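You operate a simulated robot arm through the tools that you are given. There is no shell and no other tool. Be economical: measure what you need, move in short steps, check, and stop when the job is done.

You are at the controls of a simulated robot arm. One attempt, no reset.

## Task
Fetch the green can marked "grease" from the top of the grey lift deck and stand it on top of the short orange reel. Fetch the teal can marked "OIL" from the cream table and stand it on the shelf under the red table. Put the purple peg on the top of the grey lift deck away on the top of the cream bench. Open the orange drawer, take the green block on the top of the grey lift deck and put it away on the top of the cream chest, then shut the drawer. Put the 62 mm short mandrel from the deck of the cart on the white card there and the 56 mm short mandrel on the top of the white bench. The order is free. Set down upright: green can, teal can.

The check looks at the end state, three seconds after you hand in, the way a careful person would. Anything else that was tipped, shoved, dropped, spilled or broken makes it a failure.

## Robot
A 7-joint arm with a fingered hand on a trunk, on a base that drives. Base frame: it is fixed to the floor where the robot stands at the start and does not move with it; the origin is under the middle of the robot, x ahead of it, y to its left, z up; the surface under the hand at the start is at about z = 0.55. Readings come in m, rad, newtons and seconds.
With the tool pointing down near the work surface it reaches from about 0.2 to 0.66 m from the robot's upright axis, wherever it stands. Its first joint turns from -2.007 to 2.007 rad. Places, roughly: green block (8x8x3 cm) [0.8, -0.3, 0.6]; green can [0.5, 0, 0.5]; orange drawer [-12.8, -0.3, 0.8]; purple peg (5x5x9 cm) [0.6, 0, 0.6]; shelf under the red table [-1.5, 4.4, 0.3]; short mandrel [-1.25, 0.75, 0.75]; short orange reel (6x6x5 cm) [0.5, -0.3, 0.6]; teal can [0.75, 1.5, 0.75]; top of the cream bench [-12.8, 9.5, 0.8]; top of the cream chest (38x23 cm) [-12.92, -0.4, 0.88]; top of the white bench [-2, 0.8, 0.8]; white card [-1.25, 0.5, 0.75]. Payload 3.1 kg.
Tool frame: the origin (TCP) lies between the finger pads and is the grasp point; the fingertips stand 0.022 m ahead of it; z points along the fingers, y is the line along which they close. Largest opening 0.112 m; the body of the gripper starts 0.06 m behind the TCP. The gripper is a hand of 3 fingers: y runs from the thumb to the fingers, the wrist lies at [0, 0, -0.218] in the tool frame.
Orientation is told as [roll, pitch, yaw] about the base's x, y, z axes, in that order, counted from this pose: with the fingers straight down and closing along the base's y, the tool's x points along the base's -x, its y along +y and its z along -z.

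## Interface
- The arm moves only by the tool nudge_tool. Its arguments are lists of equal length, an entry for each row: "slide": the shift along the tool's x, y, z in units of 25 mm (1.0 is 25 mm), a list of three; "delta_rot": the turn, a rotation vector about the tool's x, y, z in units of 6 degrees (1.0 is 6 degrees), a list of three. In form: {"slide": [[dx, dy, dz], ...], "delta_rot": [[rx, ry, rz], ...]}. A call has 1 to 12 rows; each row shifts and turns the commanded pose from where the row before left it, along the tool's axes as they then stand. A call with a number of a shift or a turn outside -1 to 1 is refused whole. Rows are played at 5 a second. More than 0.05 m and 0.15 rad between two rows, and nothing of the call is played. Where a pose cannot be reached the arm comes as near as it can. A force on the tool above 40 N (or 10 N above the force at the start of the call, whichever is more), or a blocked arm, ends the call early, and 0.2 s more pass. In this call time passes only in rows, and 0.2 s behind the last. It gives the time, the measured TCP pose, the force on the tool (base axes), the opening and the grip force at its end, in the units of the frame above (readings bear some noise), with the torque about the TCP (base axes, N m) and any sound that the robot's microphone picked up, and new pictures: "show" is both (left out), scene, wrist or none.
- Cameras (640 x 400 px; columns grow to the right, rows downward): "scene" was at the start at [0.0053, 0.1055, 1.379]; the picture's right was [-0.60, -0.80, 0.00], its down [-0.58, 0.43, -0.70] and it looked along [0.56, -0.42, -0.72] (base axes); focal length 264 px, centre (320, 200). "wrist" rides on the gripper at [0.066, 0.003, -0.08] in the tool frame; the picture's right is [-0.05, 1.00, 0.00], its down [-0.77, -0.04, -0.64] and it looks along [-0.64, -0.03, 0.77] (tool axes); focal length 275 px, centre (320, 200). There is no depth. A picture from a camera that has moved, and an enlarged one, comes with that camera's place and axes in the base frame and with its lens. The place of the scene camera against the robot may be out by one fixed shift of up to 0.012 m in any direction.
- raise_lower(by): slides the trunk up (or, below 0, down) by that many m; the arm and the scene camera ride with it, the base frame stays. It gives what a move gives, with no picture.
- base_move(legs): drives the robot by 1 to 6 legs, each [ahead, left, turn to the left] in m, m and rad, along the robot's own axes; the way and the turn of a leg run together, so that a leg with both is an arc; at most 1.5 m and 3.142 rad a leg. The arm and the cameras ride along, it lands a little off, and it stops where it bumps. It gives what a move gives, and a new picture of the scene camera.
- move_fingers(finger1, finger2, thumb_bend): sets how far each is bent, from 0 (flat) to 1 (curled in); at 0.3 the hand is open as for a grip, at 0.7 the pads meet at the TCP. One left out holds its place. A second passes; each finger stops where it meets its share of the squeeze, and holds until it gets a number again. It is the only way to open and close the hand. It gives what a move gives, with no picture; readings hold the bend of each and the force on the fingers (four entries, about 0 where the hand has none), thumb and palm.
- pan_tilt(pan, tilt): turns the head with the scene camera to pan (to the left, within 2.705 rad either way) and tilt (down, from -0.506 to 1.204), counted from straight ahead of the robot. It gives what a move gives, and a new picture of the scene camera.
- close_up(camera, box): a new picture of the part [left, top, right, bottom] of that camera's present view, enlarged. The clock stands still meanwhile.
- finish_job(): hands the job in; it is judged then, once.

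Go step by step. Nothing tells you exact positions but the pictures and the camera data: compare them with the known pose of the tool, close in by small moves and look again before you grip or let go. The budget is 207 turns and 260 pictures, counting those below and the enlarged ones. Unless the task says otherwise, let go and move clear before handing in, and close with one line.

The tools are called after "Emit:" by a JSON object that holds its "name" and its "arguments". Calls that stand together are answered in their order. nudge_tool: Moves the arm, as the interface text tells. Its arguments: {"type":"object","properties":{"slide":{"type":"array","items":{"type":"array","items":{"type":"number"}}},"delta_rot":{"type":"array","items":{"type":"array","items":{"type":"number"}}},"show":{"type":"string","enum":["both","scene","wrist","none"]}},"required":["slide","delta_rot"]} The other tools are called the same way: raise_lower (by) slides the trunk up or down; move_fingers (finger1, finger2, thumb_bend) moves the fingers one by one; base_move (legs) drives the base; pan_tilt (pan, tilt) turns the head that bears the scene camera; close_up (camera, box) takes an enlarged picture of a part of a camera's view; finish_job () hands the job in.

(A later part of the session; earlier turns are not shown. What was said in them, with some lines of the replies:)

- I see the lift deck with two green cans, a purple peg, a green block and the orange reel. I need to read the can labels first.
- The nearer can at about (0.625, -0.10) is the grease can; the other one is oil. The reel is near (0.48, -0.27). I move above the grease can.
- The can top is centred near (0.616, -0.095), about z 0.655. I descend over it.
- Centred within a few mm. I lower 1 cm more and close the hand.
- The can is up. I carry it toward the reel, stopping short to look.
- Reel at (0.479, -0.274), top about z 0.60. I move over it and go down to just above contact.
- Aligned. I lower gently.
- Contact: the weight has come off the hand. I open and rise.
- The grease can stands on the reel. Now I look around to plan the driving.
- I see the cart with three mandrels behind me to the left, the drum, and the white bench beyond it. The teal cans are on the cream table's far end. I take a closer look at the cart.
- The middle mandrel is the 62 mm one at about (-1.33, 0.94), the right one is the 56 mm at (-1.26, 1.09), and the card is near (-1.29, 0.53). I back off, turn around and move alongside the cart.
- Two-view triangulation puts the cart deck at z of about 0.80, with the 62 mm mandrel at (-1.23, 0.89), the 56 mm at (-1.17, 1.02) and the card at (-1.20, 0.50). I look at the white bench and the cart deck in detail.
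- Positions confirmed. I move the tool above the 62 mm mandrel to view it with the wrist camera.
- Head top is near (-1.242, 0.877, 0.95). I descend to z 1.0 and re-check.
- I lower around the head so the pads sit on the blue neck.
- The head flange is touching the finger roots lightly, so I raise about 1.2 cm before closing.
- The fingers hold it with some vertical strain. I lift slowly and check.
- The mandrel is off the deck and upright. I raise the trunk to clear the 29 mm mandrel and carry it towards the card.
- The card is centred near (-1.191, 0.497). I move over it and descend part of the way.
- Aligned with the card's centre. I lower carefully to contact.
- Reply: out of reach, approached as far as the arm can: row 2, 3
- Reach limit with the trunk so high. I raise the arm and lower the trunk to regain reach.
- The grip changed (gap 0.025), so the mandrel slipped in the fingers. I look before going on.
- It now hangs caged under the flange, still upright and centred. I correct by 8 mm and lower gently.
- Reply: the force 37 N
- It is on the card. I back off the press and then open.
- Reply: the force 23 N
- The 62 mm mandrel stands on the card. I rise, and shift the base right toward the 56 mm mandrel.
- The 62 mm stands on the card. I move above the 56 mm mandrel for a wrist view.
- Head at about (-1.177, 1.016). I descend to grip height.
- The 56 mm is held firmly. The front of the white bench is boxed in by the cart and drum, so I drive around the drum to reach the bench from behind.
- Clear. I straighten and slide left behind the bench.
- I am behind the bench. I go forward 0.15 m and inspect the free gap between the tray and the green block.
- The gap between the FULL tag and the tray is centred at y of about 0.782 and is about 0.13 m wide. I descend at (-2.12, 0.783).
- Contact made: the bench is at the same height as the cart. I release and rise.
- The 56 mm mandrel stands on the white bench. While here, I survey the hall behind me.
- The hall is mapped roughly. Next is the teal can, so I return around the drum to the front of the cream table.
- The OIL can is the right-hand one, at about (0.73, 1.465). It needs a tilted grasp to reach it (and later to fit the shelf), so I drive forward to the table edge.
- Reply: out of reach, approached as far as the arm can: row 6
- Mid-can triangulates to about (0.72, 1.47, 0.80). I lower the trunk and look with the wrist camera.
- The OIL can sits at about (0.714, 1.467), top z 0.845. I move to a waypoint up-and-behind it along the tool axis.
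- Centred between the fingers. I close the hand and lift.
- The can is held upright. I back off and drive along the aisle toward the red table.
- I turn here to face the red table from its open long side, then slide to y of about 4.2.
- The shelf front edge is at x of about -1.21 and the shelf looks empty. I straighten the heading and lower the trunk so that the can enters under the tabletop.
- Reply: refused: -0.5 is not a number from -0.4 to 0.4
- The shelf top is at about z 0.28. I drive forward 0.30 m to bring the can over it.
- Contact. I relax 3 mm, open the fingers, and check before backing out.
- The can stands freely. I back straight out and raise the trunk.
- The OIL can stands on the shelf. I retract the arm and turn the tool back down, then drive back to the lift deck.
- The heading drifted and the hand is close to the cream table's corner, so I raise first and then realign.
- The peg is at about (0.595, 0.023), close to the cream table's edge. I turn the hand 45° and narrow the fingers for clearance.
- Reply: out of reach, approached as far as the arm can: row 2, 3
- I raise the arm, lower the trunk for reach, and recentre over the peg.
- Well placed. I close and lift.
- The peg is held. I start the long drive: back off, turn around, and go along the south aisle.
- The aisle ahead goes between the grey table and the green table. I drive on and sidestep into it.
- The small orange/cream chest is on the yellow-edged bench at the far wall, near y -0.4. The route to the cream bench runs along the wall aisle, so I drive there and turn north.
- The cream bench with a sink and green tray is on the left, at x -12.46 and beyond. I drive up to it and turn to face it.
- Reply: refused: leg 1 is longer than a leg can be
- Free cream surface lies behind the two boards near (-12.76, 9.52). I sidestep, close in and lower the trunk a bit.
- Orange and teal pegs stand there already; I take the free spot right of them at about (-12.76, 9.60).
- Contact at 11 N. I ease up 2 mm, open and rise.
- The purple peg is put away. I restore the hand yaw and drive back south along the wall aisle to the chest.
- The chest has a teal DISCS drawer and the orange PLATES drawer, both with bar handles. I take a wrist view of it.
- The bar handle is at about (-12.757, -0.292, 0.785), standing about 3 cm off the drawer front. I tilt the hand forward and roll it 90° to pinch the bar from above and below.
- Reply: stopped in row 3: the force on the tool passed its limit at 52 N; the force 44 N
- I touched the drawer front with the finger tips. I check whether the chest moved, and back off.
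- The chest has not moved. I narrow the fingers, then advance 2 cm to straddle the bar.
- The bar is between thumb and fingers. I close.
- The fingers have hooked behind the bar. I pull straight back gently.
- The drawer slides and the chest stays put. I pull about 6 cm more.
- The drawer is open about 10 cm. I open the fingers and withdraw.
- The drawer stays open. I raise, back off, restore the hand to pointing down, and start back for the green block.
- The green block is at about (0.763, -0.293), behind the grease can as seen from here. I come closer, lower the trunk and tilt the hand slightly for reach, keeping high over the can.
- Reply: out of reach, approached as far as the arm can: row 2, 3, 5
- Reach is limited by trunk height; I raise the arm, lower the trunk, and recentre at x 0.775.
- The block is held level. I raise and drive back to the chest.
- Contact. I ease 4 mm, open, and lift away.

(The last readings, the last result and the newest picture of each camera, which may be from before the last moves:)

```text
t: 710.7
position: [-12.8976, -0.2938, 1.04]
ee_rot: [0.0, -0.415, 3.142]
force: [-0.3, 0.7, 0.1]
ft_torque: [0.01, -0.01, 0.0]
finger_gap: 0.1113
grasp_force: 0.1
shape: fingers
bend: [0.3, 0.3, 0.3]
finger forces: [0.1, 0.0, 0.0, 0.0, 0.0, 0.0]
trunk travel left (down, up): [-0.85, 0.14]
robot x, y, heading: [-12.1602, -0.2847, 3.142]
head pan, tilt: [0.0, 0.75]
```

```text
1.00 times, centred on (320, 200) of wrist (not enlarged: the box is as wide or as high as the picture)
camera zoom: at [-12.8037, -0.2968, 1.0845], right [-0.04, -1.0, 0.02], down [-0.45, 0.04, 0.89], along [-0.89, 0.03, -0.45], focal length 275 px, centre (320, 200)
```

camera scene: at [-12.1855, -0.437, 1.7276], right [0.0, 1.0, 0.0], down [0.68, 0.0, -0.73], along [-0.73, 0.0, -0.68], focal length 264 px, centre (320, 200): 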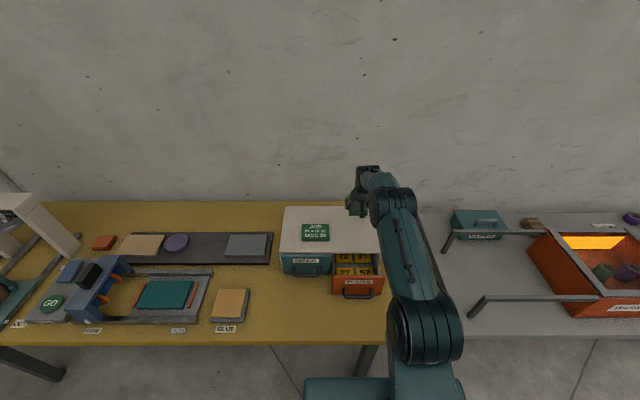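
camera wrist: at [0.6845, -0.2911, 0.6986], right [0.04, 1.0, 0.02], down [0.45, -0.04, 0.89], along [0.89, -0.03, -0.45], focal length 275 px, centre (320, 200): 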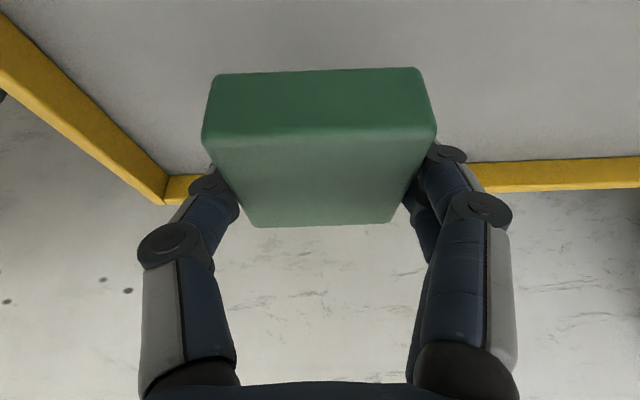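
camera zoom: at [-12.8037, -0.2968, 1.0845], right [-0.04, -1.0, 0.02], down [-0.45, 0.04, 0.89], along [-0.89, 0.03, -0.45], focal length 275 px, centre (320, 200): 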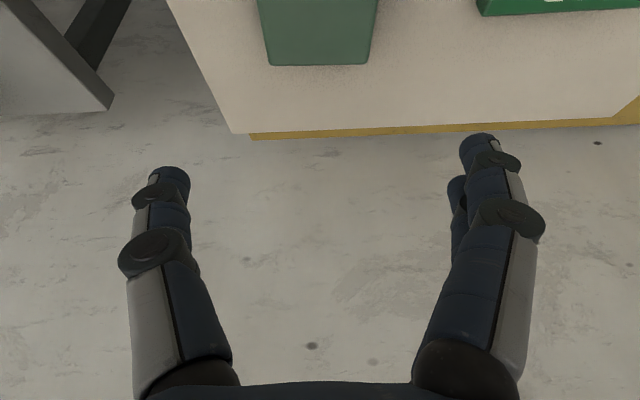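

The block is on the chest. Now the drawer: I back off, make a fist, tilt forward, and push it shut at the handle.

Emit:
{"name": "base_move", "arguments": {"legs": [[-0.38, 0, 0]]}}

Emit:
{"name": "move_fingers", "arguments": {"finger1": 0.72, "finger2": 0.72, "thumb_bend": 0.7}}

Emit:
{"name": "nudge_tool", "arguments": {"slide": [[0, 0, 0], [0, 0, 0], [0, 0, 0], [0, 0, 0], [0, 0, 0], [0, 0, 0], [0, 0, 0]], "delta_rot": [[0, -1, 0], [0, -1, 0], [0, -1, 0], [0, -1, 0], [0, -1, 0], [0, -1, 0], [0, -1, 0]], "show": "none"}}

Emit:
{"name": "raise_lower", "arguments": {"by": -0.235}}

Emit:
{"name": "close_up", "arguments": {"camera": "wrist", "box": [0, 0, 640, 400]}}

```text
t: 713.1
position: [-12.5162, -0.2957, 1.0397]
ee_rot: [-0.001, -0.416, -3.138]
force: [0.1, -0.6, 0.9]
ft_torque: [0.02, 0.0, 0.01]
finger_gap: 0.1115
grasp_force: 0.0
shape: fingers
bend: [0.3, 0.3, 0.3]
finger forces: [0.0, 0.1, 0.0, 0.0, 0.0, 0.0]
trunk travel left (down, up): [-0.85, 0.14]
robot x, y, heading: [-11.7795, -0.285, -3.14]
head pan, tilt: [0.0, 0.75]
camera scene: at [-11.8032, -0.4366, 1.7337], right [0.0, 1.0, 0.0], down [0.68, 0.0, -0.73], along [-0.73, 0.0, -0.68], focal length 264 px, centre (320, 200)
```

scene: 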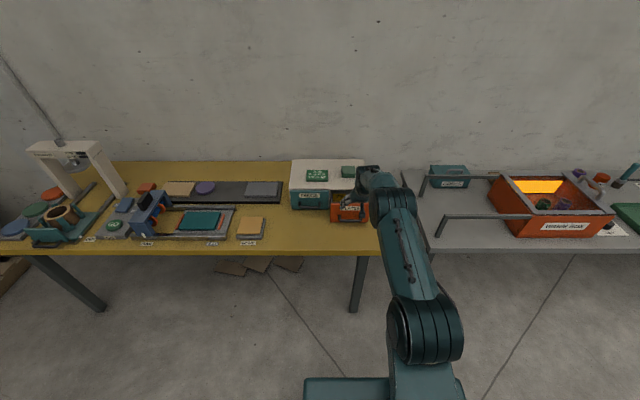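

```text
t: 714.1
position: [-12.5156, -0.295, 1.0396]
ee_rot: [0.0, -0.416, -3.137]
force: [-1.1, 0.6, -0.2]
ft_torque: [-0.02, 0.0, 0.01]
finger_gap: 0.0002
grasp_force: 0.0
shape: fingers
bend: [0.72, 0.72, 0.7]
finger forces: [0.1, 0.0, 0.1, 0.1, 0.1, 0.1]
trunk travel left (down, up): [-0.85, 0.14]
robot x, y, heading: [-11.782, -0.2879, -3.139]
head pan, tilt: [0.0, 0.75]
```

```text
t: 715.7
position: [-12.5167, -0.297, 1.0398]
ee_rot: [-0.003, -1.151, -3.137]
force: [0.4, 0.2, 0.2]
ft_torque: [0.03, 0.02, -0.01]
finger_gap: 0.0
grasp_force: 0.0
shape: fingers
bend: [0.72, 0.72, 0.7]
finger forces: [0.0, 0.0, 0.0, 0.0, 0.0, 0.0]
trunk travel left (down, up): [-0.85, 0.14]
robot x, y, heading: [-11.7795, -0.2851, -3.144]
head pan, tilt: [0.0, 0.75]
```

```text
t: 718.2
position: [-12.5165, -0.2972, 0.8061]
ee_rot: [-0.001, -1.148, -3.139]
force: [0.4, 0.6, -0.3]
ft_torque: [0.0, -0.01, 0.0]
finger_gap: 0.0002
grasp_force: 0.0
shape: fingers
bend: [0.72, 0.72, 0.7]
finger forces: [0.0, 0.0, 0.0, 0.0, 0.0, 0.0]
trunk travel left (down, up): [-0.615, 0.375]
robot x, y, heading: [-11.7803, -0.2848, -3.142]
head pan, tilt: [0.0, 0.75]
```

```text
1.00 times, centred on (320, 200) of wrist (not enlarged: the box is as wide or as high as the picture)
camera zoom: at [-12.4153, -0.2992, 0.7761], right [-0.02, -1.0, 0.04], down [0.26, 0.04, 0.96], along [-0.96, 0.03, 0.26], focal length 275 px, centre (320, 200)
```

zoom: 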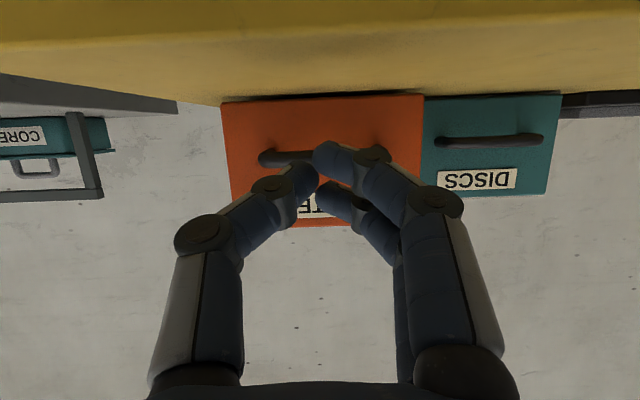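

The fist points at the handle. I drive forward to push the drawer most of the way, then finish with the arm under force control.

Emit:
{"name": "base_move", "arguments": {"legs": [[0.17, 0, 0]]}}

Emit:
{"name": "close_up", "arguments": {"camera": "wrist", "box": [0, 0, 640, 400]}}

```text
t: 719.7
position: [-12.6918, -0.3018, 0.8045]
ee_rot: [0.001, -1.149, -3.132]
force: [-0.2, -0.5, -0.1]
ft_torque: [-0.02, 0.01, -0.01]
finger_gap: 0.0003
grasp_force: 0.0
shape: fingers
bend: [0.72, 0.72, 0.7]
finger forces: [0.1, 0.0, 0.0, 0.0, 0.1, 0.0]
trunk travel left (down, up): [-0.615, 0.375]
robot x, y, heading: [-11.9524, -0.2845, -3.136]
head pan, tilt: [0.0, 0.75]
camera scene: at [-11.9765, -0.4379, 1.4986], right [-0.01, 1.0, 0.0], down [0.68, 0.01, -0.73], along [-0.73, -0.01, -0.68], focal length 264 px, centre (320, 200)
```

scene: 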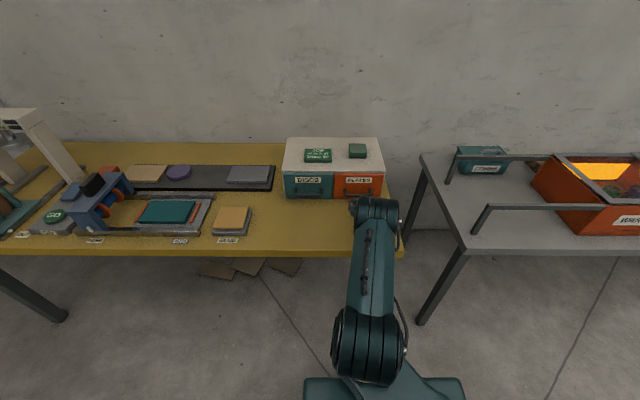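

```text
1.00 times, centred on (320, 200) of wrist (not enlarged: the box is as wide or as high as the picture)
camera zoom: at [-12.5888, -0.3046, 0.7754], right [-0.01, -1.0, 0.04], down [0.26, 0.04, 0.96], along [-0.96, 0.02, 0.26], focal length 275 px, centre (320, 200)
```

zoom: 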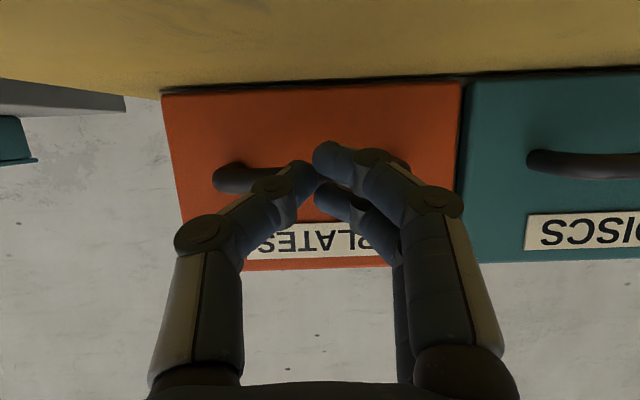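

Emit:
{"name": "nudge_tool", "arguments": {"slide": [[-0.1, 0, 0.22], [-0.1, 0, 0.22], [-0.1, 0, 0.22], [-0.1, 0, 0.22]], "delta_rot": [[0, 0, 0], [0, 0, 0], [0, 0, 0], [0, 0, 0]], "show": "none"}}

Emit:
{"name": "nudge_tool", "arguments": {"slide": [[-0.1, 0, 0.22], [-0.1, 0, 0.22]], "delta_rot": [[0, 0, 0], [0, 0, 0]], "show": "none"}}

Emit:
{"name": "close_up", "arguments": {"camera": "scene", "box": [270, 120, 410, 220]}}

```text
t: 720.7
position: [-12.7093, -0.3037, 0.8046]
ee_rot: [0.001, -1.145, -3.128]
force: [22.9, -2.4, -2.6]
ft_torque: [-0.01, -0.11, -0.07]
finger_gap: 0.0
grasp_force: 12.7
shape: fingers
bend: [0.72, 0.75, 0.7]
finger forces: [0.1, 13.5, 0.0, 0.1, 11.3, 0.0]
trunk travel left (down, up): [-0.615, 0.375]
robot x, y, heading: [-11.9548, -0.2884, -3.133]
head pan, tilt: [0.0, 0.75]
```

```text
t: 721.1
position: [-12.7126, -0.3043, 0.8038]
ee_rot: [-0.002, -1.138, -3.126]
force: [17.0, -2.4, 6.8]
ft_torque: [0.08, 0.17, -0.05]
finger_gap: 0.0002
grasp_force: 11.9
shape: fingers
bend: [0.72, 0.79, 0.71]
finger forces: [0.1, 16.8, 0.1, 0.0, 6.6, 0.1]
trunk travel left (down, up): [-0.615, 0.375]
robot x, y, heading: [-11.9531, -0.2829, -3.132]
head pan, tilt: [0.0, 0.75]
stopped in row 2: the force on the tool passed its limit at 43 N (the readings are from after the stop); the commanded pose is now the measured one
```

```text
4.00 times, centred on (340, 170) of scene
camera zoom: at [-11.9687, -0.4383, 1.499], right [-0.01, 1.0, 0.0], down [0.68, 0.01, -0.73], along [-0.73, -0.01, -0.68], focal length 1055 px, centre (240, 320)
```

zoom: 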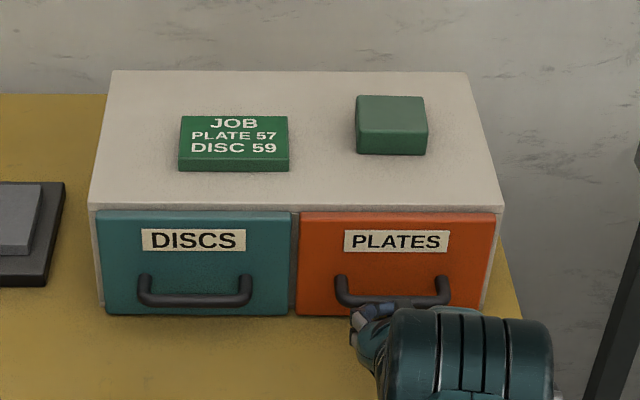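

The drawer is shut, flush with its neighbour. I back away and take a final look.

Emit:
{"name": "nudge_tool", "arguments": {"slide": [[0.16, 0, -0.37], [0.4, 0, -0.9]], "delta_rot": [[0, 0, 0], [0, 0, 0]], "show": "none"}}

Emit:
{"name": "base_move", "arguments": {"legs": [[-0.4, 0, 0]]}}

Emit:
{"name": "close_up", "arguments": {"camera": "scene", "box": [270, 120, 410, 220]}}

Emit:
{"name": "raise_lower", "arguments": {"by": 0.2}}

```text
t: 721.8
position: [-12.6826, -0.3011, 0.8008]
ee_rot: [0.0, -1.138, -3.13]
force: [0.4, -0.7, 1.1]
ft_torque: [-0.03, 0.0, 0.0]
finger_gap: 0.0004
grasp_force: 0.0
shape: fingers
bend: [0.72, 0.72, 0.7]
finger forces: [0.1, 0.0, 0.0, 0.1, 0.0, 0.1]
trunk travel left (down, up): [-0.615, 0.375]
robot x, y, heading: [-11.9554, -0.2826, -3.132]
head pan, tilt: [0.0, 0.75]
```

```text
t: 724.2
position: [-12.2837, -0.3016, 0.8003]
ee_rot: [0.001, -1.137, -3.123]
force: [0.3, 0.5, -0.6]
ft_torque: [0.02, -0.03, 0.0]
finger_gap: 0.0002
grasp_force: 0.0
shape: fingers
bend: [0.72, 0.72, 0.7]
finger forces: [0.0, 0.0, 0.0, 0.1, 0.0, 0.1]
trunk travel left (down, up): [-0.615, 0.375]
robot x, y, heading: [-11.5525, -0.2804, -3.118]
head pan, tilt: [0.0, 0.75]
camera scene: at [-11.5739, -0.4325, 1.4987], right [-0.02, 1.0, 0.0], down [0.68, 0.01, -0.73], along [-0.73, -0.01, -0.68], focal length 264 px, centre (320, 200)
```

scene: 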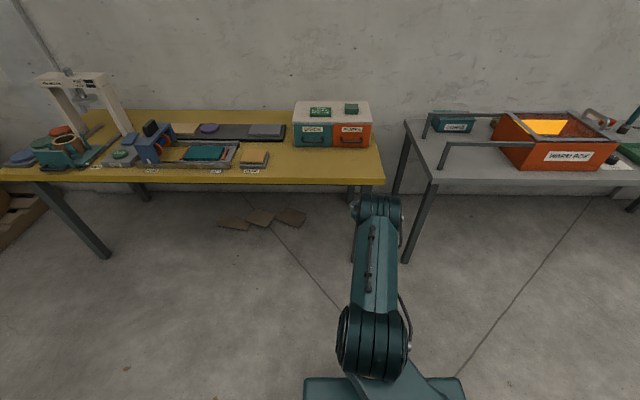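

```text
4.00 times, centred on (340, 170) of scene
camera zoom: at [-11.5739, -0.4325, 1.4987], right [-0.02, 1.0, 0.0], down [0.68, 0.01, -0.73], along [-0.73, -0.01, -0.68], focal length 1055 px, centre (240, 320)
```

zoom: 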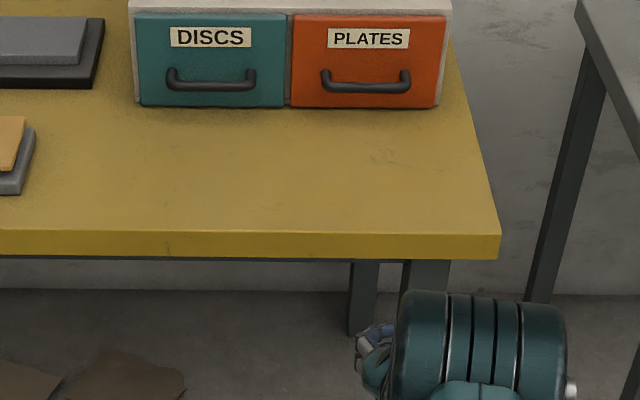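

```text
t: 726.4
position: [-12.2833, -0.3029, 1.0002]
ee_rot: [0.0, -1.136, -3.123]
force: [-1.0, 0.0, 0.0]
ft_torque: [0.0, -0.03, 0.02]
finger_gap: 0.0
grasp_force: 0.0
shape: fingers
bend: [0.72, 0.72, 0.7]
finger forces: [0.1, 0.0, 0.0, 0.1, 0.1, 0.1]
trunk travel left (down, up): [-0.815, 0.175]
robot x, y, heading: [-11.5534, -0.2794, -3.122]
head pan, tilt: [0.0, 0.75]
```

The drawer is closed, the block is on the chest, and everything else was seen standing where it was placed. I hand in.

Emit:
{"name": "finish_job", "arguments": {}}

```text
The job is handed in.
```

All six moves are finished and the job is handed in; I don't have the check's verdict. Each item was in place and standing when I last looked at it, and the orange drawer is shut.
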